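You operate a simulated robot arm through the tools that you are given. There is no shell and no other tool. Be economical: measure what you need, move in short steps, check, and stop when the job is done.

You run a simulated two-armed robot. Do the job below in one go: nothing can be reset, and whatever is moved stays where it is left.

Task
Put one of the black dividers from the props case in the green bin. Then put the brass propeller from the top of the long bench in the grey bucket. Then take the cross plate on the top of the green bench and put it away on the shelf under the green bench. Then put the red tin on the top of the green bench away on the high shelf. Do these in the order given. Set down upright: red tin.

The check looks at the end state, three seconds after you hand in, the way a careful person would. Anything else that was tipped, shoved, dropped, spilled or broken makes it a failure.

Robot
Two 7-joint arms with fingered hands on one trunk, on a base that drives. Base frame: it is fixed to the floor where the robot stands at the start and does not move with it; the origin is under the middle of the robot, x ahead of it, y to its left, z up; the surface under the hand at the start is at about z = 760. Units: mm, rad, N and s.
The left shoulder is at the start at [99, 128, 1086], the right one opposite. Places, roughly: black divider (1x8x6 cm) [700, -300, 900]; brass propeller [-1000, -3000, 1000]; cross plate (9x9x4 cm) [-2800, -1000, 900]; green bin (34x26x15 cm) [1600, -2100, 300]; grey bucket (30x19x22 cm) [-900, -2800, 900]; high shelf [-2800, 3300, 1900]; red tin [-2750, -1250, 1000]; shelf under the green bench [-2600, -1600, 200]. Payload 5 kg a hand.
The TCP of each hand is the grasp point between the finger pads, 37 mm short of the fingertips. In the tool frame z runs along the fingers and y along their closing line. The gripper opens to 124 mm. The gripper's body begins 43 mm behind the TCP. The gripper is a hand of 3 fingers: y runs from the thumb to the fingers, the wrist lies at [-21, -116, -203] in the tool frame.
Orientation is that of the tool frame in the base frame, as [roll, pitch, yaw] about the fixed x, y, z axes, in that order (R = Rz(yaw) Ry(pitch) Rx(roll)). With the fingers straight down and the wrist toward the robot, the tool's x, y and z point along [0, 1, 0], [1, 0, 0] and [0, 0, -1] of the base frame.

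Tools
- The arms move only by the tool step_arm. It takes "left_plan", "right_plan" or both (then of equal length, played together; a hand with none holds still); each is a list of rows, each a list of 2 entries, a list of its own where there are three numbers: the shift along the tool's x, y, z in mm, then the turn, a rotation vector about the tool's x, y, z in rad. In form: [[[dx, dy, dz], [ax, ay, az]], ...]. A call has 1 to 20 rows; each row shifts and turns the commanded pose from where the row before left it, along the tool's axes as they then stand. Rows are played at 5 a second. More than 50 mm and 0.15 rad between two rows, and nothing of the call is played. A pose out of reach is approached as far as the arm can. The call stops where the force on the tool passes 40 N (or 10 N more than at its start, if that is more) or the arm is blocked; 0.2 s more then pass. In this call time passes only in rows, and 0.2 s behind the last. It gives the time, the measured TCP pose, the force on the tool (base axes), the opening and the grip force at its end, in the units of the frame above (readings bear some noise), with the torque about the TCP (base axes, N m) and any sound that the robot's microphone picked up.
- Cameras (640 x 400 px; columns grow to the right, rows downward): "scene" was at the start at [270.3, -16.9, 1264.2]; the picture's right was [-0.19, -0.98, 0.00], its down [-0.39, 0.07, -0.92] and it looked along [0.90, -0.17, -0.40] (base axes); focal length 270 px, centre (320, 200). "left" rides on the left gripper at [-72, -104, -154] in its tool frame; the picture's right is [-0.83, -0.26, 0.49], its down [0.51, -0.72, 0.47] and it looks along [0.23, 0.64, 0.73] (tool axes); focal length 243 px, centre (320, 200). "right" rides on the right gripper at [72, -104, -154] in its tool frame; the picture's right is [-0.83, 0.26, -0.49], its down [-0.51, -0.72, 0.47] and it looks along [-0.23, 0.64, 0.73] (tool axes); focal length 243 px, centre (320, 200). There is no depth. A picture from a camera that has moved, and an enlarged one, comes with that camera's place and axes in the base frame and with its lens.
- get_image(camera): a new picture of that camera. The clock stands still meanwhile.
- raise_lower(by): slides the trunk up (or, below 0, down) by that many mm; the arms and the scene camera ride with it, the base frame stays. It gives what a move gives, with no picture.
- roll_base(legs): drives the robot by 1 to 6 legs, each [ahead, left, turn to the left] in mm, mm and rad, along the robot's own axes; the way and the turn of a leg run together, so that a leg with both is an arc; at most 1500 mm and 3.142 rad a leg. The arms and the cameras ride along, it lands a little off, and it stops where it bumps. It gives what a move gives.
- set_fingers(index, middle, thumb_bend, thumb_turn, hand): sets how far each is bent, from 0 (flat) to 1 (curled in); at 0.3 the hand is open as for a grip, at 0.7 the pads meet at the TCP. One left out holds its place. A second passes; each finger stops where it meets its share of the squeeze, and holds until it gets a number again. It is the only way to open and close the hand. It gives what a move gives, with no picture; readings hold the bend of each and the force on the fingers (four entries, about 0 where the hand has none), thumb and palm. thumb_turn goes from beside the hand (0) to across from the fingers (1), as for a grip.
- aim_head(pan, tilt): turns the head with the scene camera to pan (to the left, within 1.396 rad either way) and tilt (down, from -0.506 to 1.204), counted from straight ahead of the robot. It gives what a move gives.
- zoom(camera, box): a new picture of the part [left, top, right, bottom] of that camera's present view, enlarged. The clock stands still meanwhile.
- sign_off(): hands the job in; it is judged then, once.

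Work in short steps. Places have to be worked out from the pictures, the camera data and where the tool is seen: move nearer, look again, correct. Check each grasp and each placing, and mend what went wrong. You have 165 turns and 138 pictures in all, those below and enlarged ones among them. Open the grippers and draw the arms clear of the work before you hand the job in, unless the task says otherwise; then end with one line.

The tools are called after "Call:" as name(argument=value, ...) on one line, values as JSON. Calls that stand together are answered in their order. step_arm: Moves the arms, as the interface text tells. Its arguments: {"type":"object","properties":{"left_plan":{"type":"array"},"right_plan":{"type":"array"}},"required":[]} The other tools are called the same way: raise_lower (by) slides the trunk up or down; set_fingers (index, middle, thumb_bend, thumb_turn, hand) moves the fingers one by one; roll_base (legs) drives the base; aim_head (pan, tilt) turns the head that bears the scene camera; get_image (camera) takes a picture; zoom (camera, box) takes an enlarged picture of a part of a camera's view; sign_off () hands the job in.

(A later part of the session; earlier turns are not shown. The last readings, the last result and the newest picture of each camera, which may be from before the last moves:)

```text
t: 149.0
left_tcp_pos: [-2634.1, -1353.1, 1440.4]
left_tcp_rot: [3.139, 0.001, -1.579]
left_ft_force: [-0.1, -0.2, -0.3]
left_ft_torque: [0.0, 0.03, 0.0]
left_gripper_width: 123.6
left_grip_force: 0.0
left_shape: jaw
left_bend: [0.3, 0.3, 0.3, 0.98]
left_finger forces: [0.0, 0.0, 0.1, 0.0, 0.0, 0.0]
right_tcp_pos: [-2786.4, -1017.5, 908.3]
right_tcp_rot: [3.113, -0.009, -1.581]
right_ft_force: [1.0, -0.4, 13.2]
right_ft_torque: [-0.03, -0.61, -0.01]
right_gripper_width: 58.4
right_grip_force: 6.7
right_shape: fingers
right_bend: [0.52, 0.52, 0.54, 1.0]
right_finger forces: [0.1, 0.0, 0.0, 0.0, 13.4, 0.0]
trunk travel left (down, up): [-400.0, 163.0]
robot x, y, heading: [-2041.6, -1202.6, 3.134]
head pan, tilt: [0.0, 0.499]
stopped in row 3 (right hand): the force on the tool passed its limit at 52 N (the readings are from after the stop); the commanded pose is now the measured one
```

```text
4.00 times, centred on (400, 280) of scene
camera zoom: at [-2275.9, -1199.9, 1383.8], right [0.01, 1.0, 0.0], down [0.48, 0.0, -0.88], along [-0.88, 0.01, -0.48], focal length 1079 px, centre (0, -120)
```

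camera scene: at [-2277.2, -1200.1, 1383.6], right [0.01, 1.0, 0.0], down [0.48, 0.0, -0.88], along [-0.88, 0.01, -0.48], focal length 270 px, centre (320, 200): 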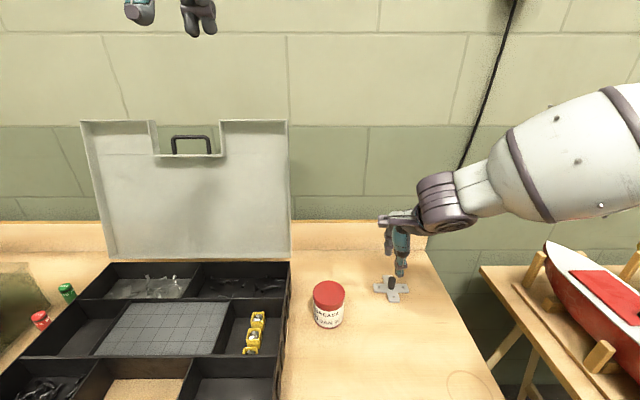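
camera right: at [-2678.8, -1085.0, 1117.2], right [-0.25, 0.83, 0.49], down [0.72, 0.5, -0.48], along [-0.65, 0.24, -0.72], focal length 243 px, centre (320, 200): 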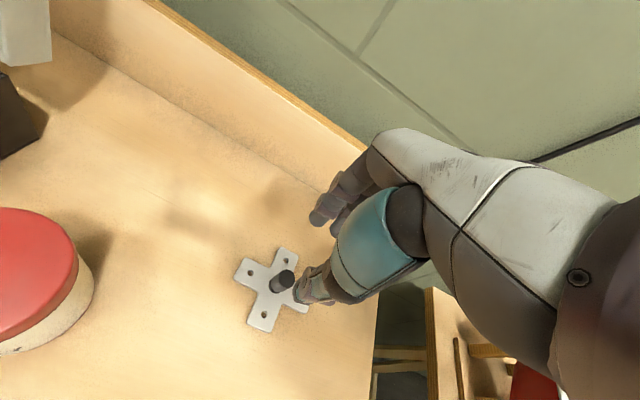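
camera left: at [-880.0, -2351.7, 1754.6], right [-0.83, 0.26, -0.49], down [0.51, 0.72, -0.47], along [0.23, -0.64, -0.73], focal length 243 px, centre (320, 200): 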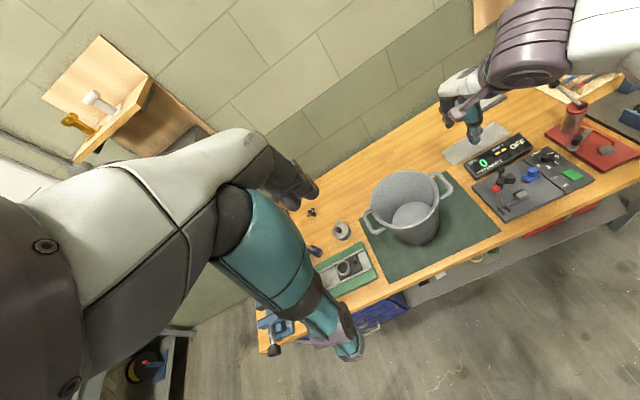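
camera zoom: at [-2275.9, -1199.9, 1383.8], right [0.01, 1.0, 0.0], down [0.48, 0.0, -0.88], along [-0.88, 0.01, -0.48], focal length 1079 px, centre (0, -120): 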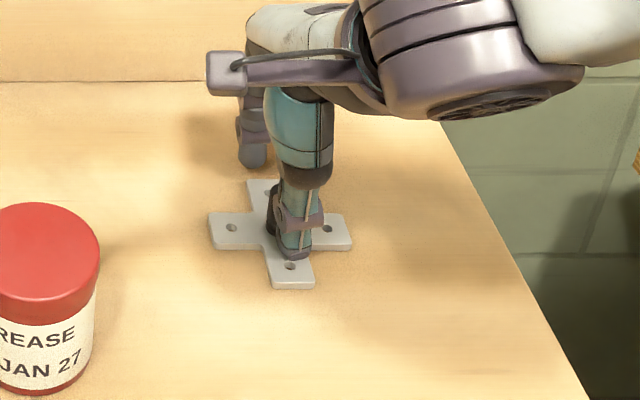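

The thumb tip touched the plate (open fingers reach lower). The knob is ≈(−2775,−1021,886). Raise a little, recentre, and then narrow the hand.

Call:
step_arm(right_plan=[[[0, 0, -15], [0.027, 0, 0]], [[4, -10, -5], [0, 0, 0]]])

Call:
set_fingers(hand="right", index=0.6, middle=0.6, thumb_bend=0.6)

Call:
zoom(camera="right", box=[220, 180, 380, 300])

Call:
zoom(camera="scene", box=[340, 230, 460, 330])

```text
t: 149.6
left_tcp_pos: [-2635.3, -1352.6, 1439.6]
left_tcp_rot: [3.136, 0.0, -1.578]
left_ft_force: [1.0, -0.5, -0.5]
left_ft_torque: [0.03, 0.03, -0.03]
left_gripper_width: 124.0
left_grip_force: 0.0
left_shape: jaw
left_bend: [0.3, 0.3, 0.3, 0.98]
left_finger forces: [0.1, 0.1, 0.1, 0.0, 0.0, 0.0]
right_tcp_pos: [-2774.7, -1020.7, 926.4]
right_tcp_rot: [-3.138, -0.005, -1.58]
right_ft_force: [0.0, 0.3, 0.0]
right_ft_torque: [0.01, 0.02, 0.01]
right_gripper_width: 57.1
right_grip_force: 0.0
right_shape: fingers
right_bend: [0.52, 0.52, 0.55, 1.0]
right_finger forces: [0.1, 0.0, 0.1, 0.0, 0.0, 0.1]
trunk travel left (down, up): [-400.0, 163.0]
robot x, y, heading: [-2039.0, -1202.1, 3.136]
head pan, tilt: [0.0, 0.499]
```

```text
t: 150.6
left_tcp_pos: [-2636.6, -1353.2, 1439.9]
left_tcp_rot: [3.141, 0.0, -1.579]
left_ft_force: [0.1, -0.2, -0.4]
left_ft_torque: [-0.01, 0.02, 0.01]
left_gripper_width: 123.6
left_grip_force: 0.1
left_shape: jaw
left_bend: [0.3, 0.3, 0.3, 0.98]
left_finger forces: [0.0, 0.0, 0.1, 0.0, 0.0, 0.0]
right_tcp_pos: [-2776.8, -1020.6, 925.9]
right_tcp_rot: [-3.137, -0.007, -1.58]
right_ft_force: [0.1, 0.3, 0.1]
right_ft_torque: [0.01, 0.02, 0.01]
right_gripper_width: 37.3
right_grip_force: 0.1
right_shape: fingers
right_bend: [0.6, 0.6, 0.6, 1.0]
right_finger forces: [0.0, 0.0, 0.0, 0.1, 0.0, 0.1]
trunk travel left (down, up): [-400.0, 163.0]
robot x, y, heading: [-2040.7, -1198.7, 3.134]
head pan, tilt: [0.0, 0.499]
```

```text
3.33 times, centred on (300, 240) of right
camera zoom: at [-2673.3, -1093.7, 1080.2], right [-0.26, 0.84, 0.49], down [0.73, 0.5, -0.47], along [-0.64, 0.23, -0.74], focal length 809 px, centre (387, 67)
```

zoom: 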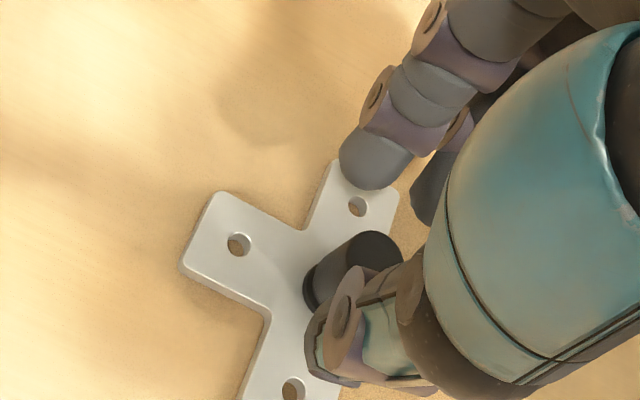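

```text
4.00 times, centred on (400, 280) of scene
camera zoom: at [-2278.0, -1199.6, 1383.4], right [0.01, 1.0, 0.0], down [0.48, 0.0, -0.88], along [-0.88, 0.01, -0.48], focal length 1079 px, centre (0, -120)
```

zoom: 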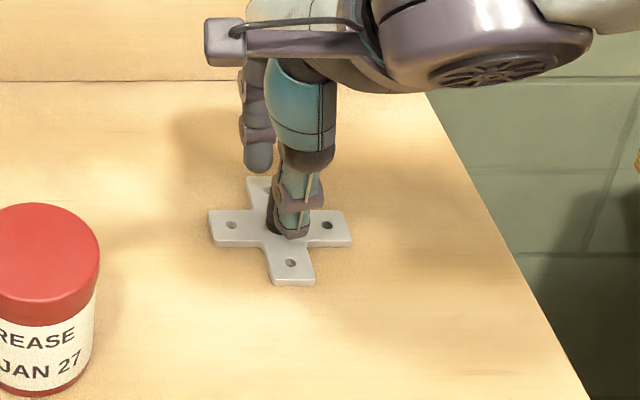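

Knob sits between thumb and fingers, ~4 mm toward −y. Shift slightly and descend 28 mm, then close.

Call:
step_arm(right_plan=[[[4, 0, 10], [0, 0, 0]], [[0, 0, 10], [0, 0, 0]], [[0, 0, 7], [0, 0, 0]]])

Call:
set_fingers(hand="right", index=0.76, middle=0.76, thumb_bend=0.76)

Call:
zoom(camera="scene", box=[340, 230, 460, 330])

```text
t: 151.4
left_tcp_pos: [-2635.1, -1352.3, 1441.2]
left_tcp_rot: [3.138, -0.001, -1.58]
left_ft_force: [0.1, 0.6, 0.3]
left_ft_torque: [-0.04, -0.02, 0.0]
left_gripper_width: 123.5
left_grip_force: 0.1
left_shape: jaw
left_bend: [0.3, 0.3, 0.3, 0.98]
left_finger forces: [0.0, 0.1, 0.0, 0.0, 0.0, 0.1]
right_tcp_pos: [-2778.5, -1026.0, 906.4]
right_tcp_rot: [3.13, -0.01, -1.579]
right_ft_force: [2.7, -0.2, 24.9]
right_ft_torque: [-0.01, -0.89, 0.02]
right_gripper_width: 38.7
right_grip_force: 12.5
right_shape: fingers
right_bend: [0.6, 0.61, 0.6, 1.0]
right_finger forces: [0.0, 2.7, 0.0, 0.0, 22.8, 0.2]
trunk travel left (down, up): [-400.0, 163.0]
robot x, y, heading: [-2041.2, -1202.8, 3.132]
head pan, tilt: [0.0, 0.499]
stopped in row 3 (right hand): the force on the tool passed its limit at 41 N (the readings are from after the stop); the commanded pose is now the measured one
```

```text
t: 152.4
left_tcp_pos: [-2632.4, -1352.2, 1440.7]
left_tcp_rot: [3.137, 0.001, -1.579]
left_ft_force: [0.2, -1.1, -0.6]
left_ft_torque: [0.03, -0.01, -0.01]
left_gripper_width: 123.6
left_grip_force: 0.2
left_shape: jaw
left_bend: [0.3, 0.3, 0.3, 0.98]
left_finger forces: [0.0, 0.0, 0.1, 0.0, 0.1, 0.0]
right_tcp_pos: [-2776.9, -1026.9, 906.2]
right_tcp_rot: [3.132, -0.008, -1.581]
right_ft_force: [5.0, 1.4, 28.1]
right_ft_torque: [-0.15, -1.24, 0.05]
right_gripper_width: 7.2
right_grip_force: 33.6
right_shape: fingers
right_bend: [0.75, 0.73, 0.68, 1.0]
right_finger forces: [4.9, 11.8, 0.0, 0.0, 50.5, 0.0]
trunk travel left (down, up): [-400.0, 163.0]
robot x, y, heading: [-2040.1, -1203.7, 3.131]
head pan, tilt: [0.0, 0.499]
```

```text
4.00 times, centred on (400, 280) of scene
camera zoom: at [-2274.6, -1200.0, 1384.1], right [0.01, 1.0, 0.0], down [0.48, 0.0, -0.88], along [-0.88, 0.01, -0.48], focal length 1079 px, centre (0, -120)
```

zoom: 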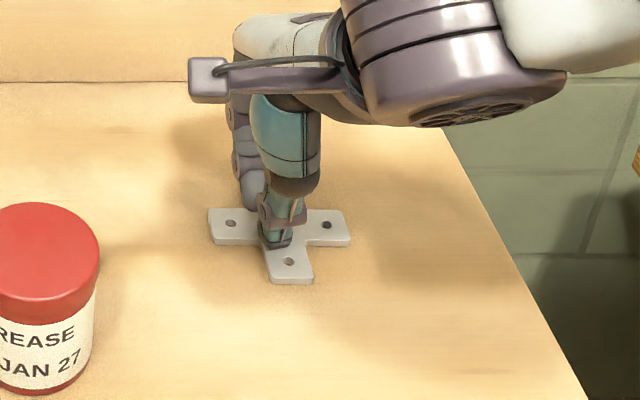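

Contact again at z 906, so the plate top is ≈868; width 7 mm now. Check with the hand camera whether the knob is truly pinched.

Call:
zoom(camera="right", box=[220, 180, 380, 300])

```text
3.33 times, centred on (300, 240) of right
camera zoom: at [-2672.8, -1098.8, 1059.3], right [-0.25, 0.84, 0.49], down [0.72, 0.5, -0.48], along [-0.65, 0.23, -0.73], focal length 809 px, centre (387, 67)
```

zoom: 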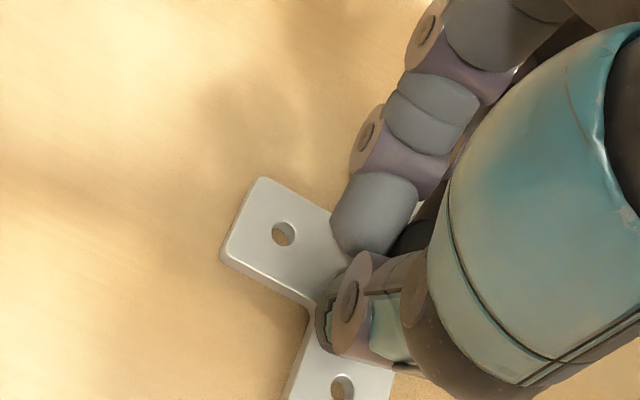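

The knob seems nestled between the two fingers opposite the thumb. Test by lifting 15 mm and looking.

Call:
step_arm(right_plan=[[[0, 0, -5], [0, 0, 0]], [[0, 0, -10], [0, 0, 0]], [[0, 0, 0], [0, 0, 0]]])

Call:
zoom(camera="scene", box=[340, 230, 460, 330])

Call:
zoom(camera="right", box=[220, 180, 380, 300])

```text
t: 153.2
left_tcp_pos: [-2636.6, -1352.1, 1439.6]
left_tcp_rot: [3.138, 0.001, -1.579]
left_ft_force: [-0.2, -0.4, 0.1]
left_ft_torque: [-0.02, -0.01, 0.01]
left_gripper_width: 123.7
left_grip_force: 0.1
left_shape: jaw
left_bend: [0.3, 0.3, 0.3, 0.98]
left_finger forces: [0.0, 0.1, 0.0, 0.0, 0.1, 0.0]
right_tcp_pos: [-2778.7, -1025.6, 919.5]
right_tcp_rot: [3.136, -0.009, -1.58]
right_ft_force: [0.1, 0.2, -0.5]
right_ft_torque: [0.03, 0.01, -0.02]
right_gripper_width: 6.2
right_grip_force: 17.8
right_shape: fingers
right_bend: [0.76, 0.74, 0.68, 1.0]
right_finger forces: [6.9, 14.2, 0.0, 0.1, 15.3, 0.0]
trunk travel left (down, up): [-400.0, 163.0]
robot x, y, heading: [-2042.7, -1202.8, 3.13]
head pan, tilt: [0.0, 0.499]
```

```text
4.00 times, centred on (400, 280) of scene
camera zoom: at [-2277.6, -1199.6, 1383.5], right [0.01, 1.0, 0.0], down [0.48, 0.0, -0.88], along [-0.88, 0.01, -0.48], focal length 1079 px, centre (0, -120)
```

zoom: 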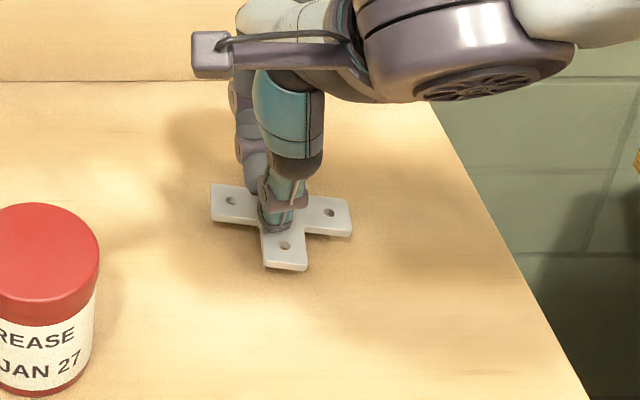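

```text
3.33 times, centred on (300, 240) of right
camera zoom: at [-2674.8, -1098.4, 1072.1], right [-0.25, 0.84, 0.49], down [0.72, 0.5, -0.48], along [-0.64, 0.23, -0.73], focal length 809 px, centre (387, 67)
```

zoom: 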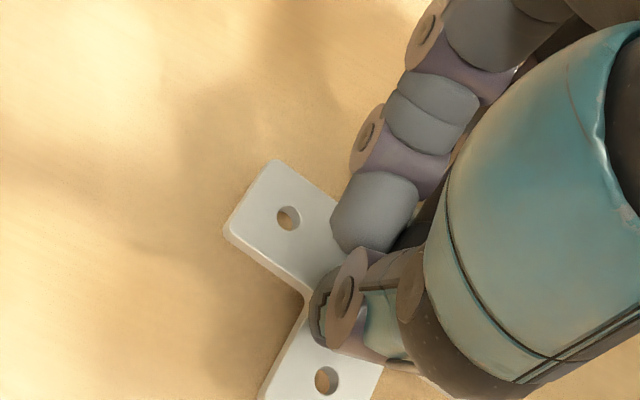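

The plate is held. Lift it 100 mm, back off 450 mm, and then lower the trunk in stages.

Call:
step_arm(right_plan=[[[0, 0, -35], [0, 0, 0]], [[0, 0, -35], [0, 0, 0]], [[0, 0, -35], [0, 0, 0]]])

Call:
roll_base(legs=[[-520, 0, 0.01]])

Call:
raise_lower(by=-200)

Call:
get_image(camera="scene")

```text
t: 154.1
left_tcp_pos: [-2635.5, -1352.1, 1440.0]
left_tcp_rot: [3.137, 0.0, -1.579]
left_ft_force: [0.2, 1.0, -0.3]
left_ft_torque: [0.04, -0.03, 0.02]
left_gripper_width: 124.0
left_grip_force: 0.0
left_shape: jaw
left_bend: [0.3, 0.3, 0.3, 0.98]
left_finger forces: [0.0, 0.0, 0.0, 0.0, 0.1, 0.0]
right_tcp_pos: [-2778.7, -1024.5, 1023.3]
right_tcp_rot: [3.135, -0.01, -1.58]
right_ft_force: [-0.5, -1.1, -0.9]
right_ft_torque: [0.01, 0.03, -0.01]
right_gripper_width: 6.2
right_grip_force: 18.5
right_shape: fingers
right_bend: [0.76, 0.74, 0.68, 1.0]
right_finger forces: [6.8, 14.0, 0.1, 0.1, 15.1, 0.0]
trunk travel left (down, up): [-400.0, 163.0]
robot x, y, heading: [-2042.0, -1203.9, 3.134]
head pan, tilt: [0.0, 0.499]
```

```text
t: 157.1
left_tcp_pos: [-2115.1, -1359.0, 1438.5]
left_tcp_rot: [3.14, 0.0, -1.571]
left_ft_force: [0.1, -0.3, -0.3]
left_ft_torque: [0.02, -0.04, -0.01]
left_gripper_width: 123.8
left_grip_force: 0.0
left_shape: jaw
left_bend: [0.3, 0.3, 0.3, 0.98]
left_finger forces: [0.0, 0.0, 0.1, 0.0, 0.1, 0.0]
right_tcp_pos: [-2259.9, -1033.3, 1022.2]
right_tcp_rot: [3.138, -0.009, -1.571]
right_ft_force: [0.2, -0.6, -0.4]
right_ft_torque: [-0.01, -0.03, 0.02]
right_gripper_width: 6.0
right_grip_force: 17.5
right_shape: fingers
right_bend: [0.76, 0.74, 0.68, 1.0]
right_finger forces: [6.7, 14.1, 0.0, 0.1, 15.1, 0.0]
trunk travel left (down, up): [-400.0, 163.0]
robot x, y, heading: [-1521.4, -1204.2, 3.136]
head pan, tilt: [0.0, 0.499]
```

```text
t: 159.3
left_tcp_pos: [-2113.8, -1359.9, 1239.7]
left_tcp_rot: [3.14, 0.0, -1.571]
left_ft_force: [-0.3, 0.7, 0.1]
left_ft_torque: [0.01, -0.01, 0.02]
left_gripper_width: 123.5
left_grip_force: 0.0
left_shape: jaw
left_bend: [0.3, 0.3, 0.3, 0.98]
left_finger forces: [0.0, 0.1, 0.0, 0.0, 0.0, 0.0]
right_tcp_pos: [-2260.6, -1032.7, 824.3]
right_tcp_rot: [3.136, -0.007, -1.569]
right_ft_force: [1.1, 0.0, -0.3]
right_ft_torque: [0.01, 0.03, -0.01]
right_gripper_width: 6.0
right_grip_force: 17.5
right_shape: fingers
right_bend: [0.76, 0.74, 0.68, 1.0]
right_finger forces: [6.8, 14.2, 0.1, 0.0, 15.1, 0.0]
trunk travel left (down, up): [-200.0, 363.0]
robot x, y, heading: [-1523.3, -1207.2, 3.145]
head pan, tilt: [0.0, 0.499]
```

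```text
54 pictures are left
camera scene: at [-1812.1, -1203.9, 1174.1], right [0.0, 1.0, 0.0], down [0.48, 0.0, -0.88], along [-0.88, 0.0, -0.48], focal length 270 px, centre (320, 200)
```

scene: 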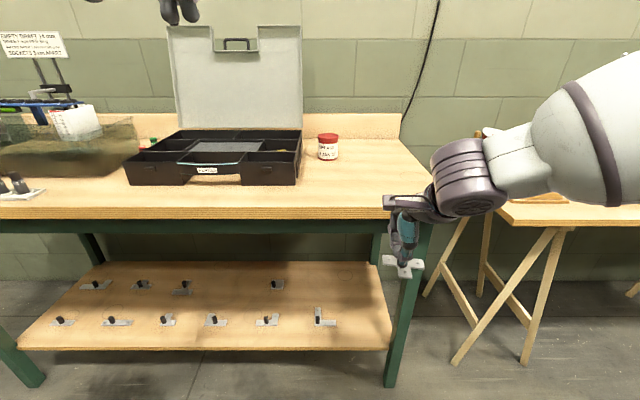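

Everything as expected: shelf top ≈262, free spot centre ≈(−2500,−1047) between the last L-plate (ends y −1139) and shelf end (−958). Lower the trunk further and the hand to z ≈430 in front of the bench.

Call:
raise_lower(by=-195)

Call:
step_arm(right_plan=[[[0, 0, 40], [0, 0, 0]], [[0, 0, 40], [0, 0, 0]], [[0, 0, 40], [0, 0, 0]], [[0, 0, 40], [0, 0, 0]], [[0, 0, 40], [0, 0, 0]], [[0, 0, 0], [0, 0, 0]]])

Call:
get_image(camera="scene")

```text
t: 161.4
left_tcp_pos: [-2114.6, -1358.1, 1044.7]
left_tcp_rot: [3.14, 0.0, -1.57]
left_ft_force: [0.1, 0.8, 0.1]
left_ft_torque: [0.0, -0.03, -0.01]
left_gripper_width: 123.8
left_grip_force: 0.1
left_shape: jaw
left_bend: [0.3, 0.3, 0.3, 0.98]
left_finger forces: [0.0, 0.0, 0.0, 0.0, 0.0, 0.0]
right_tcp_pos: [-2261.5, -1032.9, 627.5]
right_tcp_rot: [3.137, -0.009, -1.57]
right_ft_force: [0.1, -0.3, -0.2]
right_ft_torque: [-0.01, 0.02, -0.01]
right_gripper_width: 5.6
right_grip_force: 18.4
right_shape: fingers
right_bend: [0.76, 0.74, 0.68, 1.0]
right_finger forces: [6.7, 14.3, 0.0, 0.0, 15.2, 0.1]
trunk travel left (down, up): [-5.0, 558.0]
robot x, y, heading: [-1521.7, -1205.2, 3.143]
head pan, tilt: [0.0, 0.499]
```

```text
t: 162.8
left_tcp_pos: [-2114.2, -1359.5, 1045.4]
left_tcp_rot: [3.141, -0.001, -1.569]
left_ft_force: [-0.3, -0.4, 0.1]
left_ft_torque: [0.0, 0.02, -0.01]
left_gripper_width: 123.9
left_grip_force: 0.1
left_shape: jaw
left_bend: [0.3, 0.3, 0.3, 0.98]
left_finger forces: [0.1, 0.0, 0.0, 0.0, 0.0, 0.0]
right_tcp_pos: [-2261.4, -1035.2, 427.7]
right_tcp_rot: [3.135, -0.009, -1.57]
right_ft_force: [0.9, 0.8, -1.3]
right_ft_torque: [0.01, 0.02, 0.02]
right_gripper_width: 5.5
right_grip_force: 17.7
right_shape: fingers
right_bend: [0.76, 0.74, 0.68, 1.0]
right_finger forces: [6.7, 14.5, 0.0, 0.1, 14.9, 0.0]
trunk travel left (down, up): [-5.0, 558.0]
robot x, y, heading: [-1521.7, -1206.5, 3.139]
head pan, tilt: [0.0, 0.499]
```

```text
53 pictures are left
camera scene: at [-1876.0, -1204.0, 968.5], right [0.0, 1.0, 0.0], down [0.48, 0.0, -0.88], along [-0.88, 0.0, -0.48], focal length 270 px, centre (320, 200)
```

scene: 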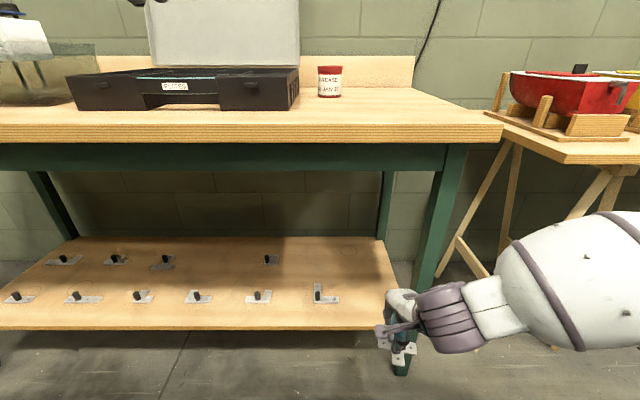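

To keep the forearm clear of the bench leg, I'll shift the base left and reach out along the arm's natural direction.

Call:
roll_base(legs=[[0, 165, 0]])

Call:
step_arm(right_plan=[[[-38, 24, 0], [0, 0, 0]], [[-38, 24, 0], [0, 0, 0]], [[-38, 24, 0], [0, 0, 0]], [[-38, 24, 0], [0, 0, 0]], [[0, 0, 0], [0, 0, 0]]])

Call:
get_image(camera="scene")

```text
t: 164.9
left_tcp_pos: [-2115.8, -1525.1, 1043.9]
left_tcp_rot: [3.14, 0.0, -1.573]
left_ft_force: [-0.2, -0.3, 0.8]
left_ft_torque: [-0.03, -0.01, -0.01]
left_gripper_width: 123.8
left_grip_force: 0.0
left_shape: jaw
left_bend: [0.3, 0.3, 0.3, 0.98]
left_finger forces: [0.0, 0.0, 0.0, 0.0, 0.0, 0.0]
right_tcp_pos: [-2262.2, -1201.0, 427.5]
right_tcp_rot: [3.135, -0.008, -1.571]
right_ft_force: [-0.7, -0.5, 0.1]
right_ft_torque: [-0.01, 0.0, 0.0]
right_gripper_width: 5.6
right_grip_force: 18.1
right_shape: fingers
right_bend: [0.76, 0.74, 0.68, 1.0]
right_finger forces: [6.7, 14.5, 0.1, 0.0, 15.0, 0.0]
trunk travel left (down, up): [-5.0, 558.0]
robot x, y, heading: [-1522.8, -1369.9, 3.137]
head pan, tilt: [0.0, 0.499]
```

```text
t: 166.1
left_tcp_pos: [-2115.4, -1525.6, 1044.9]
left_tcp_rot: [3.14, 0.0, -1.571]
left_ft_force: [0.4, 0.9, -0.1]
left_ft_torque: [0.01, -0.02, 0.0]
left_gripper_width: 123.8
left_grip_force: 0.1
left_shape: jaw
left_bend: [0.3, 0.3, 0.3, 0.98]
left_finger forces: [0.1, 0.1, 0.0, 0.0, 0.0, 0.0]
right_tcp_pos: [-2357.3, -1047.3, 425.4]
right_tcp_rot: [3.136, -0.009, -1.575]
right_ft_force: [-0.2, 0.1, -0.4]
right_ft_torque: [0.0, 0.01, -0.02]
right_gripper_width: 5.3
right_grip_force: 17.8
right_shape: fingers
right_bend: [0.76, 0.74, 0.68, 1.0]
right_finger forces: [6.4, 14.7, 0.0, 0.0, 15.0, 0.0]
trunk travel left (down, up): [-5.0, 558.0]
robot x, y, heading: [-1521.4, -1370.3, 3.142]
head pan, tilt: [0.0, 0.499]
```

```text
52 pictures are left
camera scene: at [-1876.6, -1370.0, 968.3], right [0.0, 1.0, 0.0], down [0.48, 0.0, -0.88], along [-0.88, 0.0, -0.48], focal length 270 px, centre (320, 200)
```

scene: 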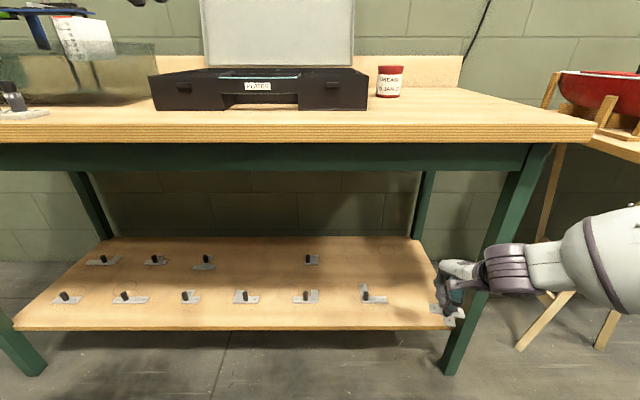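

The leg spans y −920…−847; the wrist should pass ~45 mm clear. Drive ahead 80 mm and check.

Call:
roll_base(legs=[[80, 0, 0]])

Call:
get_image(camera="scene")

Call:
get_image(camera="right")

```text
t: 167.2
left_tcp_pos: [-2194.7, -1526.5, 1043.6]
left_tcp_rot: [3.138, 0.0, -1.571]
left_ft_force: [-1.0, 0.0, -0.4]
left_ft_torque: [0.03, -0.05, -0.02]
left_gripper_width: 123.6
left_grip_force: 0.1
left_shape: jaw
left_bend: [0.3, 0.3, 0.3, 0.98]
left_finger forces: [0.0, 0.1, 0.0, 0.1, 0.1, 0.0]
right_tcp_pos: [-2437.8, -1049.3, 424.0]
right_tcp_rot: [3.137, -0.01, -1.571]
right_ft_force: [-1.0, -0.1, -1.9]
right_ft_torque: [0.0, -0.01, 0.01]
right_gripper_width: 5.2
right_grip_force: 17.9
right_shape: fingers
right_bend: [0.76, 0.74, 0.68, 1.0]
right_finger forces: [6.4, 14.6, 0.0, 0.1, 15.0, 0.0]
trunk travel left (down, up): [-5.0, 558.0]
robot x, y, heading: [-1600.1, -1368.5, 3.137]
head pan, tilt: [0.0, 0.499]
```

```text
51 pictures are left
camera scene: at [-1957.6, -1370.3, 968.1], right [0.0, 1.0, 0.0], down [0.48, 0.0, -0.88], along [-0.88, 0.0, -0.48], focal length 270 px, centre (320, 200)
```

scene: 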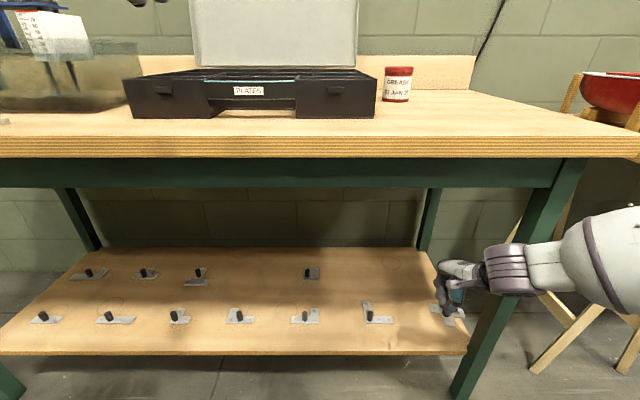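

```text
50 pictures are left
camera right: at [-2332.7, -1120.9, 578.3], right [-0.26, 0.83, 0.49], down [0.72, 0.5, -0.48], along [-0.64, 0.23, -0.73], focal length 243 px, centre (320, 200)
```

right: 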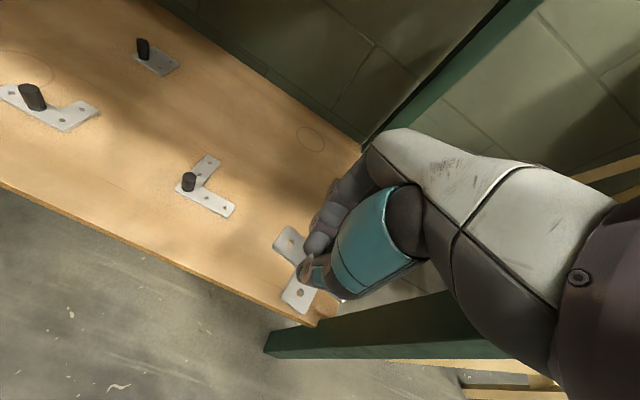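

Clear. Advance another 45 mm.

Call:
roll_base(legs=[[45, 0, 0]])

Call:
step_arm(right_plan=[[[0, 0, 30], [0, 0, 0]], [[0, 0, 30], [0, 0, 0]]])

Call:
get_image(camera="right")

Call:
zoom(camera="scene", box=[320, 200, 600, 380])

```text
t: 168.1
left_tcp_pos: [-2240.8, -1526.9, 1043.8]
left_tcp_rot: [3.141, 0.0, -1.572]
left_ft_force: [-0.1, 0.6, 0.1]
left_ft_torque: [0.0, -0.05, 0.03]
left_gripper_width: 123.9
left_grip_force: 0.1
left_shape: jaw
left_bend: [0.3, 0.3, 0.3, 0.98]
left_finger forces: [0.0, 0.1, 0.0, 0.0, 0.1, 0.0]
right_tcp_pos: [-2481.8, -1049.7, 424.2]
right_tcp_rot: [3.138, -0.009, -1.571]
right_ft_force: [-0.6, -0.2, -1.2]
right_ft_torque: [0.02, 0.01, 0.01]
right_gripper_width: 5.4
right_grip_force: 18.3
right_shape: fingers
right_bend: [0.76, 0.74, 0.68, 1.0]
right_finger forces: [6.4, 14.7, 0.0, 0.1, 15.1, 0.0]
trunk travel left (down, up): [-5.0, 558.0]
robot x, y, heading: [-1646.7, -1366.0, 3.141]
head pan, tilt: [0.0, 0.499]
```

```text
t: 168.7
left_tcp_pos: [-2240.2, -1526.4, 1044.0]
left_tcp_rot: [3.141, 0.0, -1.571]
left_ft_force: [-0.8, 0.4, 0.5]
left_ft_torque: [0.01, -0.05, -0.01]
left_gripper_width: 123.7
left_grip_force: 0.0
left_shape: jaw
left_bend: [0.3, 0.3, 0.3, 0.98]
left_finger forces: [0.0, 0.1, 0.1, 0.1, 0.0, 0.0]
right_tcp_pos: [-2481.2, -1047.8, 364.4]
right_tcp_rot: [3.138, -0.007, -1.571]
right_ft_force: [-0.2, 0.1, -0.7]
right_ft_torque: [-0.02, 0.0, -0.01]
right_gripper_width: 5.2
right_grip_force: 18.0
right_shape: fingers
right_bend: [0.76, 0.74, 0.68, 1.0]
right_finger forces: [6.4, 14.8, 0.1, 0.1, 15.0, 0.0]
trunk travel left (down, up): [-5.0, 558.0]
robot x, y, heading: [-1644.0, -1374.2, 3.137]
head pan, tilt: [0.0, 0.499]
```

```text
49 pictures are left
camera right: at [-2376.9, -1120.2, 518.2], right [-0.26, 0.83, 0.49], down [0.72, 0.5, -0.48], along [-0.64, 0.22, -0.73], focal length 243 px, centre (320, 200)
```

right: 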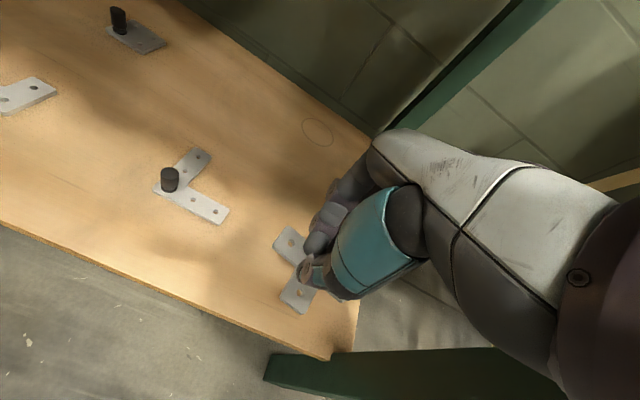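

```text
2.22 times, centred on (460, 290) of scene
camera zoom: at [-2001.7, -1370.1, 968.1], right [0.0, 1.0, 0.0], down [0.48, 0.0, -0.88], along [-0.88, 0.0, -0.48], focal length 600 px, centre (9, 0)
```

zoom: 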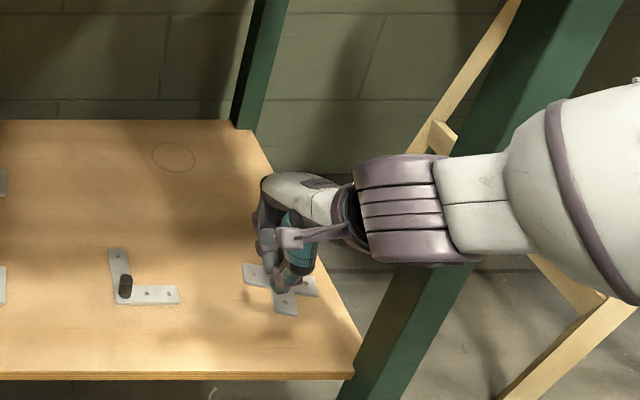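

Shift 8 mm left for margin and lower toward contact (expected z ≈ 333).

Call:
step_arm(right_plan=[[[8, 0, 8], [0, 0, 0]], [[0, 0, 8], [0, 0, 0]], [[0, 0, 5], [0, 0, 0]], [[0, 0, 0], [0, 0, 0]]])

Call:
zoom(camera="scene", box=[360, 250, 480, 340])

```text
t: 169.7
left_tcp_pos: [-2239.8, -1526.1, 1044.2]
left_tcp_rot: [3.14, -0.001, -1.573]
left_ft_force: [0.4, -0.4, -0.3]
left_ft_torque: [0.0, 0.02, 0.0]
left_gripper_width: 123.7
left_grip_force: 0.2
left_shape: jaw
left_bend: [0.3, 0.3, 0.3, 0.98]
left_finger forces: [0.1, 0.0, 0.1, 0.1, 0.1, 0.1]
right_tcp_pos: [-2480.9, -1058.3, 343.5]
right_tcp_rot: [3.136, -0.007, -1.573]
right_ft_force: [0.1, 0.5, -0.8]
right_ft_torque: [0.04, -0.02, 0.04]
right_gripper_width: 5.2
right_grip_force: 18.3
right_shape: fingers
right_bend: [0.76, 0.74, 0.68, 1.0]
right_finger forces: [6.3, 14.7, 0.1, 0.0, 15.0, 0.0]
trunk travel left (down, up): [-5.0, 558.0]
robot x, y, heading: [-1645.0, -1368.8, 3.145]
head pan, tilt: [0.0, 0.499]
```

```text
4.44 times, centred on (420, 295) of scene
camera zoom: at [-2001.2, -1370.4, 968.3], right [0.0, 1.0, 0.0], down [0.48, 0.0, -0.88], along [-0.88, 0.0, -0.48], focal length 1199 px, centre (-124, -222)
```

zoom: 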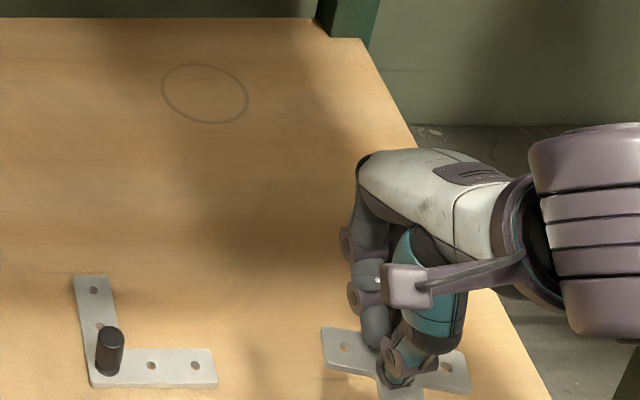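

Nearly down; continue in 3 mm steps until contact shows.

Call:
step_arm(right_plan=[[[0, 0, 3], [0, 0, 0]], [[0, 0, 3], [0, 0, 0]], [[0, 0, 0], [0, 0, 0]]])

Call:
step_arm(right_plan=[[[0, 0, 3], [0, 0, 0]], [[0, 0, 0], [0, 0, 0]]])

```text
t: 170.4
left_tcp_pos: [-2239.3, -1526.7, 1044.4]
left_tcp_rot: [3.14, 0.0, -1.571]
left_ft_force: [0.1, -1.2, -0.3]
left_ft_torque: [0.04, 0.01, 0.0]
left_gripper_width: 123.6
left_grip_force: 0.1
left_shape: jaw
left_bend: [0.3, 0.3, 0.3, 0.98]
left_finger forces: [0.0, 0.0, 0.0, 0.0, 0.0, 0.0]
right_tcp_pos: [-2483.1, -1057.0, 338.1]
right_tcp_rot: [3.137, -0.009, -1.571]
right_ft_force: [-0.1, -0.5, -1.2]
right_ft_torque: [0.01, 0.02, 0.01]
right_gripper_width: 5.4
right_grip_force: 18.1
right_shape: fingers
right_bend: [0.76, 0.74, 0.68, 1.0]
right_finger forces: [6.4, 14.8, 0.0, 0.0, 15.1, 0.0]
trunk travel left (down, up): [-5.0, 558.0]
robot x, y, heading: [-1647.1, -1370.4, 3.146]
head pan, tilt: [0.0, 0.499]
```

```text
t: 171.1
left_tcp_pos: [-2239.2, -1526.2, 1043.8]
left_tcp_rot: [3.141, 0.0, -1.57]
left_ft_force: [0.5, -0.2, 0.1]
left_ft_torque: [0.0, -0.02, 0.01]
left_gripper_width: 123.7
left_grip_force: 0.0
left_shape: jaw
left_bend: [0.3, 0.3, 0.3, 0.98]
left_finger forces: [0.1, 0.0, 0.1, 0.0, 0.0, 0.1]
right_tcp_pos: [-2482.3, -1058.1, 335.0]
right_tcp_rot: [3.137, -0.009, -1.571]
right_ft_force: [-0.2, -0.1, -0.3]
right_ft_torque: [-0.01, 0.01, -0.01]
right_gripper_width: 5.3
right_grip_force: 17.5
right_shape: fingers
right_bend: [0.76, 0.74, 0.68, 1.0]
right_finger forces: [6.3, 14.6, 0.0, 0.0, 15.0, 0.0]
trunk travel left (down, up): [-5.0, 558.0]
robot x, y, heading: [-1647.1, -1369.0, 3.139]
head pan, tilt: [0.0, 0.499]
```

No contact yet; continue with more small steps, watching force.

Call:
step_arm(right_plan=[[[0, 0, 3], [0, 0, 0]], [[0, 0, 3], [0, 0, 0]], [[0, 0, 0], [0, 0, 0]]])

Call:
step_arm(right_plan=[[[0, 0, 3], [0, 0, 0]], [[0, 0, 2], [0, 0, 0]], [[0, 0, 0], [0, 0, 0]]])

Call:
zoom(camera="scene", box=[360, 250, 480, 340])

```text
t: 171.8
left_tcp_pos: [-2239.4, -1526.5, 1043.5]
left_tcp_rot: [3.139, 0.0, -1.571]
left_ft_force: [-0.4, -0.2, -0.4]
left_ft_torque: [0.01, -0.03, 0.02]
left_gripper_width: 123.6
left_grip_force: 0.0
left_shape: jaw
left_bend: [0.3, 0.3, 0.3, 0.98]
left_finger forces: [0.0, 0.0, 0.0, 0.0, 0.0, 0.0]
right_tcp_pos: [-2481.5, -1058.9, 329.2]
right_tcp_rot: [3.137, -0.009, -1.572]
right_ft_force: [-0.2, 0.9, -0.6]
right_ft_torque: [0.01, 0.03, -0.01]
right_gripper_width: 5.3
right_grip_force: 18.3
right_shape: fingers
right_bend: [0.76, 0.74, 0.68, 1.0]
right_finger forces: [6.4, 14.7, 0.1, 0.0, 15.1, 0.0]
trunk travel left (down, up): [-5.0, 558.0]
robot x, y, heading: [-1647.0, -1370.8, 3.138]
head pan, tilt: [0.0, 0.499]
```

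```text
t: 172.7
left_tcp_pos: [-2239.9, -1525.9, 1044.5]
left_tcp_rot: [3.14, -0.001, -1.572]
left_ft_force: [0.2, 0.0, -0.6]
left_ft_torque: [0.0, 0.01, 0.01]
left_gripper_width: 123.8
left_grip_force: 0.1
left_shape: jaw
left_bend: [0.3, 0.3, 0.3, 0.98]
left_finger forces: [0.1, 0.1, 0.1, 0.0, 0.1, 0.1]
right_tcp_pos: [-2482.8, -1058.7, 324.1]
right_tcp_rot: [3.137, -0.008, -1.572]
right_ft_force: [-0.2, -0.4, -0.7]
right_ft_torque: [-0.01, 0.05, -0.01]
right_gripper_width: 5.2
right_grip_force: 18.1
right_shape: fingers
right_bend: [0.76, 0.74, 0.68, 1.0]
right_finger forces: [6.4, 14.7, 0.0, 0.0, 14.9, 0.0]
trunk travel left (down, up): [-5.0, 558.0]
robot x, y, heading: [-1643.6, -1370.5, 3.141]
head pan, tilt: [0.0, 0.499]
```

```text
4.44 times, centred on (420, 295) of scene
camera zoom: at [-2001.2, -1370.4, 968.3], right [0.0, 1.0, 0.0], down [0.48, 0.0, -0.88], along [-0.88, 0.0, -0.48], focal length 1199 px, centre (-124, -222)
```

zoom: 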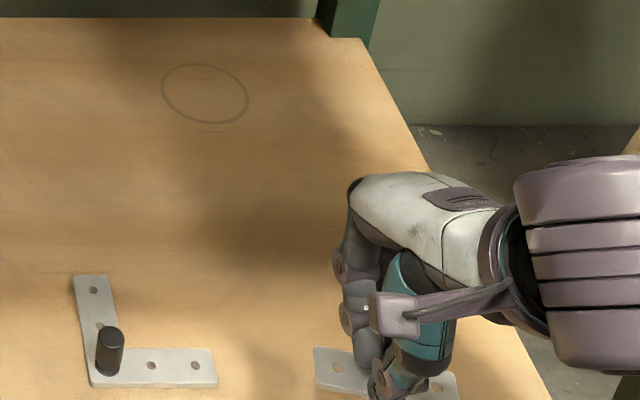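

Still hovering. Continue down with 4 mm steps in short calls.

Call:
step_arm(right_plan=[[[0, 0, 4], [0, 0, 0]], [[0, 0, 4], [0, 0, 0]], [[0, 0, 0], [0, 0, 0]]])

Call:
step_arm(right_plan=[[[0, 0, 3], [0, 0, 0]], [[0, 0, 3], [0, 0, 0]], [[0, 0, 0], [0, 0, 0]]])

Call:
step_arm(right_plan=[[[0, 0, 2], [0, 0, 0]], [[0, 0, 2], [0, 0, 0]], [[0, 0, 0], [0, 0, 0]]])

```text
t: 173.4
left_tcp_pos: [-2239.4, -1525.8, 1044.0]
left_tcp_rot: [3.139, -0.001, -1.571]
left_ft_force: [-0.5, -0.5, 0.6]
left_ft_torque: [0.01, 0.0, 0.0]
left_gripper_width: 123.9
left_grip_force: 0.1
left_shape: jaw
left_bend: [0.3, 0.3, 0.3, 0.98]
left_finger forces: [0.0, 0.0, 0.0, 0.0, 0.1, 0.0]
right_tcp_pos: [-2482.4, -1057.7, 316.3]
right_tcp_rot: [3.136, -0.01, -1.571]
right_ft_force: [-0.1, 0.4, -0.1]
right_ft_torque: [0.0, 0.01, -0.01]
right_gripper_width: 5.4
right_grip_force: 18.0
right_shape: fingers
right_bend: [0.76, 0.74, 0.68, 1.0]
right_finger forces: [6.3, 14.6, 0.0, 0.1, 15.0, 0.0]
trunk travel left (down, up): [-5.0, 558.0]
robot x, y, heading: [-1645.1, -1372.0, 3.143]
head pan, tilt: [0.0, 0.499]
```

```text
t: 174.2
left_tcp_pos: [-2240.1, -1525.7, 1043.6]
left_tcp_rot: [3.139, 0.0, -1.57]
left_ft_force: [0.3, 0.3, 0.1]
left_ft_torque: [0.0, 0.0, -0.02]
left_gripper_width: 123.4
left_grip_force: 0.1
left_shape: jaw
left_bend: [0.3, 0.3, 0.3, 0.98]
left_finger forces: [0.0, 0.1, 0.0, 0.0, 0.0, 0.0]
right_tcp_pos: [-2482.4, -1056.9, 309.9]
right_tcp_rot: [3.136, -0.009, -1.57]
right_ft_force: [-0.2, -0.1, -0.4]
right_ft_torque: [-0.02, 0.02, 0.0]
right_gripper_width: 5.3
right_grip_force: 18.1
right_shape: fingers
right_bend: [0.76, 0.74, 0.68, 1.0]
right_finger forces: [6.5, 14.8, 0.0, 0.1, 15.0, 0.1]
trunk travel left (down, up): [-5.0, 558.0]
robot x, y, heading: [-1647.6, -1372.1, 3.14]
head pan, tilt: [0.0, 0.499]
```

```text
t: 175.1
left_tcp_pos: [-2239.3, -1525.2, 1044.8]
left_tcp_rot: [3.14, 0.0, -1.571]
left_ft_force: [0.2, -0.5, 0.0]
left_ft_torque: [0.01, 0.01, -0.01]
left_gripper_width: 123.4
left_grip_force: 0.1
left_shape: jaw
left_bend: [0.3, 0.3, 0.3, 0.98]
left_finger forces: [0.1, 0.0, 0.0, 0.1, 0.0, 0.1]
right_tcp_pos: [-2482.2, -1058.1, 305.6]
right_tcp_rot: [3.137, -0.01, -1.571]
right_ft_force: [0.0, 1.0, -0.6]
right_ft_torque: [0.0, -0.03, 0.0]
right_gripper_width: 5.2
right_grip_force: 18.5
right_shape: fingers
right_bend: [0.76, 0.74, 0.68, 1.0]
right_finger forces: [6.4, 14.9, 0.0, 0.0, 15.0, 0.0]
trunk travel left (down, up): [-5.0, 558.0]
robot x, y, heading: [-1647.9, -1373.1, 3.14]
head pan, tilt: [0.0, 0.499]
```

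No contact yet at 306; look again to judge the remaining gap.

Call:
zoom(camera="scene", box=[370, 270, 490, 360])

Call:
get_image(camera="right")

```text
4.44 times, centred on (430, 315) of scene
camera zoom: at [-2001.2, -1370.4, 968.3], right [0.0, 1.0, 0.0], down [0.48, 0.0, -0.88], along [-0.88, 0.0, -0.48], focal length 1199 px, centre (-169, -311)
```

zoom: 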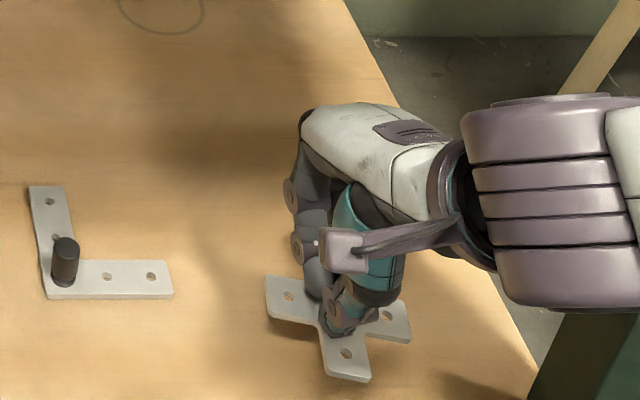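

```text
44 pictures are left
camera right: at [-2377.7, -1129.8, 460.3], right [-0.26, 0.83, 0.49], down [0.72, 0.5, -0.48], along [-0.64, 0.23, -0.73], focal length 243 px, centre (320, 200)
```

right: 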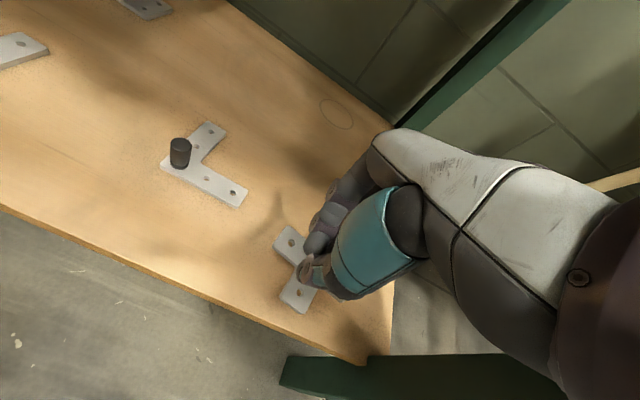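

Still above the shelf (shadow offset); front margin is only ~12 mm, so I move 20 mm deeper and keep lowering.

Call:
step_arm(right_plan=[[[0, 20, 0], [0, 0, 0]], [[0, 0, 4], [0, 0, 0]], [[0, 0, 4], [0, 0, 0]], [[0, 0, 4], [0, 0, 0]], [[0, 0, 0], [0, 0, 0]]])

Call:
step_arm(right_plan=[[[0, 0, 3], [0, 0, 0]], [[0, 0, 3], [0, 0, 0]], [[0, 0, 0], [0, 0, 0]]])

Call:
step_arm(right_plan=[[[0, 0, 3], [0, 0, 0]], [[0, 0, 0], [0, 0, 0]]])

```text
t: 176.2
left_tcp_pos: [-2239.1, -1526.0, 1045.7]
left_tcp_rot: [3.14, 0.0, -1.57]
left_ft_force: [-0.1, 0.2, 0.7]
left_ft_torque: [-0.01, 0.03, -0.06]
left_gripper_width: 123.7
left_grip_force: 0.1
left_shape: jaw
left_bend: [0.3, 0.3, 0.3, 0.98]
left_finger forces: [0.0, 0.0, 0.1, 0.0, 0.0, 0.0]
right_tcp_pos: [-2502.4, -1058.2, 294.0]
right_tcp_rot: [3.136, -0.008, -1.57]
right_ft_force: [0.3, 0.3, -0.9]
right_ft_torque: [0.0, 0.03, 0.03]
right_gripper_width: 5.2
right_grip_force: 18.1
right_shape: fingers
right_bend: [0.76, 0.74, 0.68, 1.0]
right_finger forces: [6.4, 14.8, 0.1, 0.0, 15.1, 0.0]
trunk travel left (down, up): [-5.0, 558.0]
robot x, y, heading: [-1647.6, -1370.3, 3.142]
head pan, tilt: [0.0, 0.499]
```

```text
t: 177.1
left_tcp_pos: [-2238.7, -1526.5, 1044.3]
left_tcp_rot: [3.14, -0.002, -1.57]
left_ft_force: [-0.3, 0.1, 0.0]
left_ft_torque: [0.02, 0.02, 0.01]
left_gripper_width: 123.7
left_grip_force: 0.1
left_shape: jaw
left_bend: [0.3, 0.3, 0.3, 0.98]
left_finger forces: [0.0, 0.0, 0.0, 0.0, 0.0, 0.0]
right_tcp_pos: [-2502.2, -1060.3, 287.8]
right_tcp_rot: [3.137, -0.009, -1.571]
right_ft_force: [0.4, -0.6, -0.6]
right_ft_torque: [0.01, 0.0, 0.0]
right_gripper_width: 5.3
right_grip_force: 18.0
right_shape: fingers
right_bend: [0.76, 0.74, 0.68, 1.0]
right_finger forces: [6.4, 14.8, 0.0, 0.0, 14.9, 0.0]
trunk travel left (down, up): [-5.0, 558.0]
robot x, y, heading: [-1644.3, -1367.8, 3.145]
head pan, tilt: [0.0, 0.499]
```

```text
t: 177.7
left_tcp_pos: [-2239.1, -1526.9, 1044.1]
left_tcp_rot: [3.139, 0.0, -1.57]
left_ft_force: [0.3, 0.2, 0.0]
left_ft_torque: [0.02, -0.03, 0.01]
left_gripper_width: 123.7
left_grip_force: 0.1
left_shape: jaw
left_bend: [0.3, 0.3, 0.3, 0.98]
left_finger forces: [0.0, 0.1, 0.0, 0.0, 0.0, 0.0]
right_tcp_pos: [-2502.1, -1059.0, 285.6]
right_tcp_rot: [3.137, -0.01, -1.57]
right_ft_force: [0.1, 0.5, -0.2]
right_ft_torque: [0.0, -0.02, 0.0]
right_gripper_width: 5.2
right_grip_force: 18.3
right_shape: fingers
right_bend: [0.76, 0.74, 0.68, 1.0]
right_finger forces: [6.4, 14.7, 0.0, 0.1, 15.0, 0.0]
trunk travel left (down, up): [-5.0, 558.0]
robot x, y, heading: [-1646.3, -1368.7, 3.139]
head pan, tilt: [0.0, 0.499]
```

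Still free; continue in small steps.

Call:
step_arm(right_plan=[[[0, 0, 3], [0, 0, 0]], [[0, 0, 3], [0, 0, 0]], [[0, 0, 0], [0, 0, 0]]])

Call:
step_arm(right_plan=[[[0, 0, 3], [0, 0, 0]], [[0, 0, 0], [0, 0, 0]]])

Call:
zoom(camera="scene", box=[370, 270, 490, 360])

```text
t: 178.4
left_tcp_pos: [-2238.8, -1525.3, 1043.9]
left_tcp_rot: [3.139, 0.0, -1.572]
left_ft_force: [-0.1, 0.3, -0.3]
left_ft_torque: [0.0, 0.0, 0.01]
left_gripper_width: 123.6
left_grip_force: 0.0
left_shape: jaw
left_bend: [0.3, 0.3, 0.3, 0.98]
left_finger forces: [0.0, 0.0, 0.1, 0.0, 0.0, 0.0]
right_tcp_pos: [-2502.8, -1059.6, 278.8]
right_tcp_rot: [3.136, -0.009, -1.57]
right_ft_force: [0.5, 0.7, -0.3]
right_ft_torque: [0.0, 0.03, -0.03]
right_gripper_width: 5.2
right_grip_force: 18.8
right_shape: fingers
right_bend: [0.76, 0.74, 0.68, 1.0]
right_finger forces: [6.4, 14.8, 0.0, 0.0, 15.1, 0.1]
trunk travel left (down, up): [-5.0, 558.0]
robot x, y, heading: [-1647.8, -1366.8, 3.136]
head pan, tilt: [0.0, 0.499]
```

```text
t: 179.1
left_tcp_pos: [-2239.8, -1526.4, 1044.6]
left_tcp_rot: [3.138, 0.001, -1.57]
left_ft_force: [-0.8, -0.8, 0.5]
left_ft_torque: [0.0, -0.03, 0.0]
left_gripper_width: 123.7
left_grip_force: 0.0
left_shape: jaw
left_bend: [0.3, 0.3, 0.3, 0.98]
left_finger forces: [0.1, 0.0, 0.1, 0.0, 0.1, 0.0]
right_tcp_pos: [-2501.3, -1058.0, 276.9]
right_tcp_rot: [3.136, -0.009, -1.569]
right_ft_force: [-0.8, -0.5, 0.3]
right_ft_torque: [-0.01, 0.02, 0.0]
right_gripper_width: 5.3
right_grip_force: 18.4
right_shape: fingers
right_bend: [0.76, 0.74, 0.68, 1.0]
right_finger forces: [6.5, 14.8, 0.1, 0.0, 15.1, 0.1]
trunk travel left (down, up): [-5.0, 558.0]
robot x, y, heading: [-1645.0, -1372.7, 3.138]
head pan, tilt: [0.0, 0.499]
```

```text
4.44 times, centred on (430, 315) of scene
camera zoom: at [-2001.2, -1370.4, 968.3], right [0.0, 1.0, 0.0], down [0.48, 0.0, -0.88], along [-0.88, 0.0, -0.48], focal length 1199 px, centre (-169, -311)
```

zoom: 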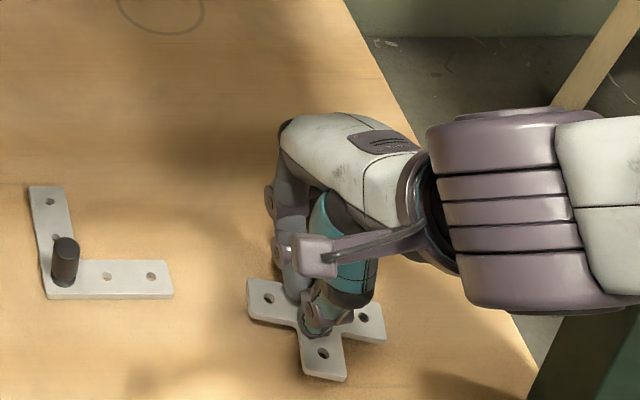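

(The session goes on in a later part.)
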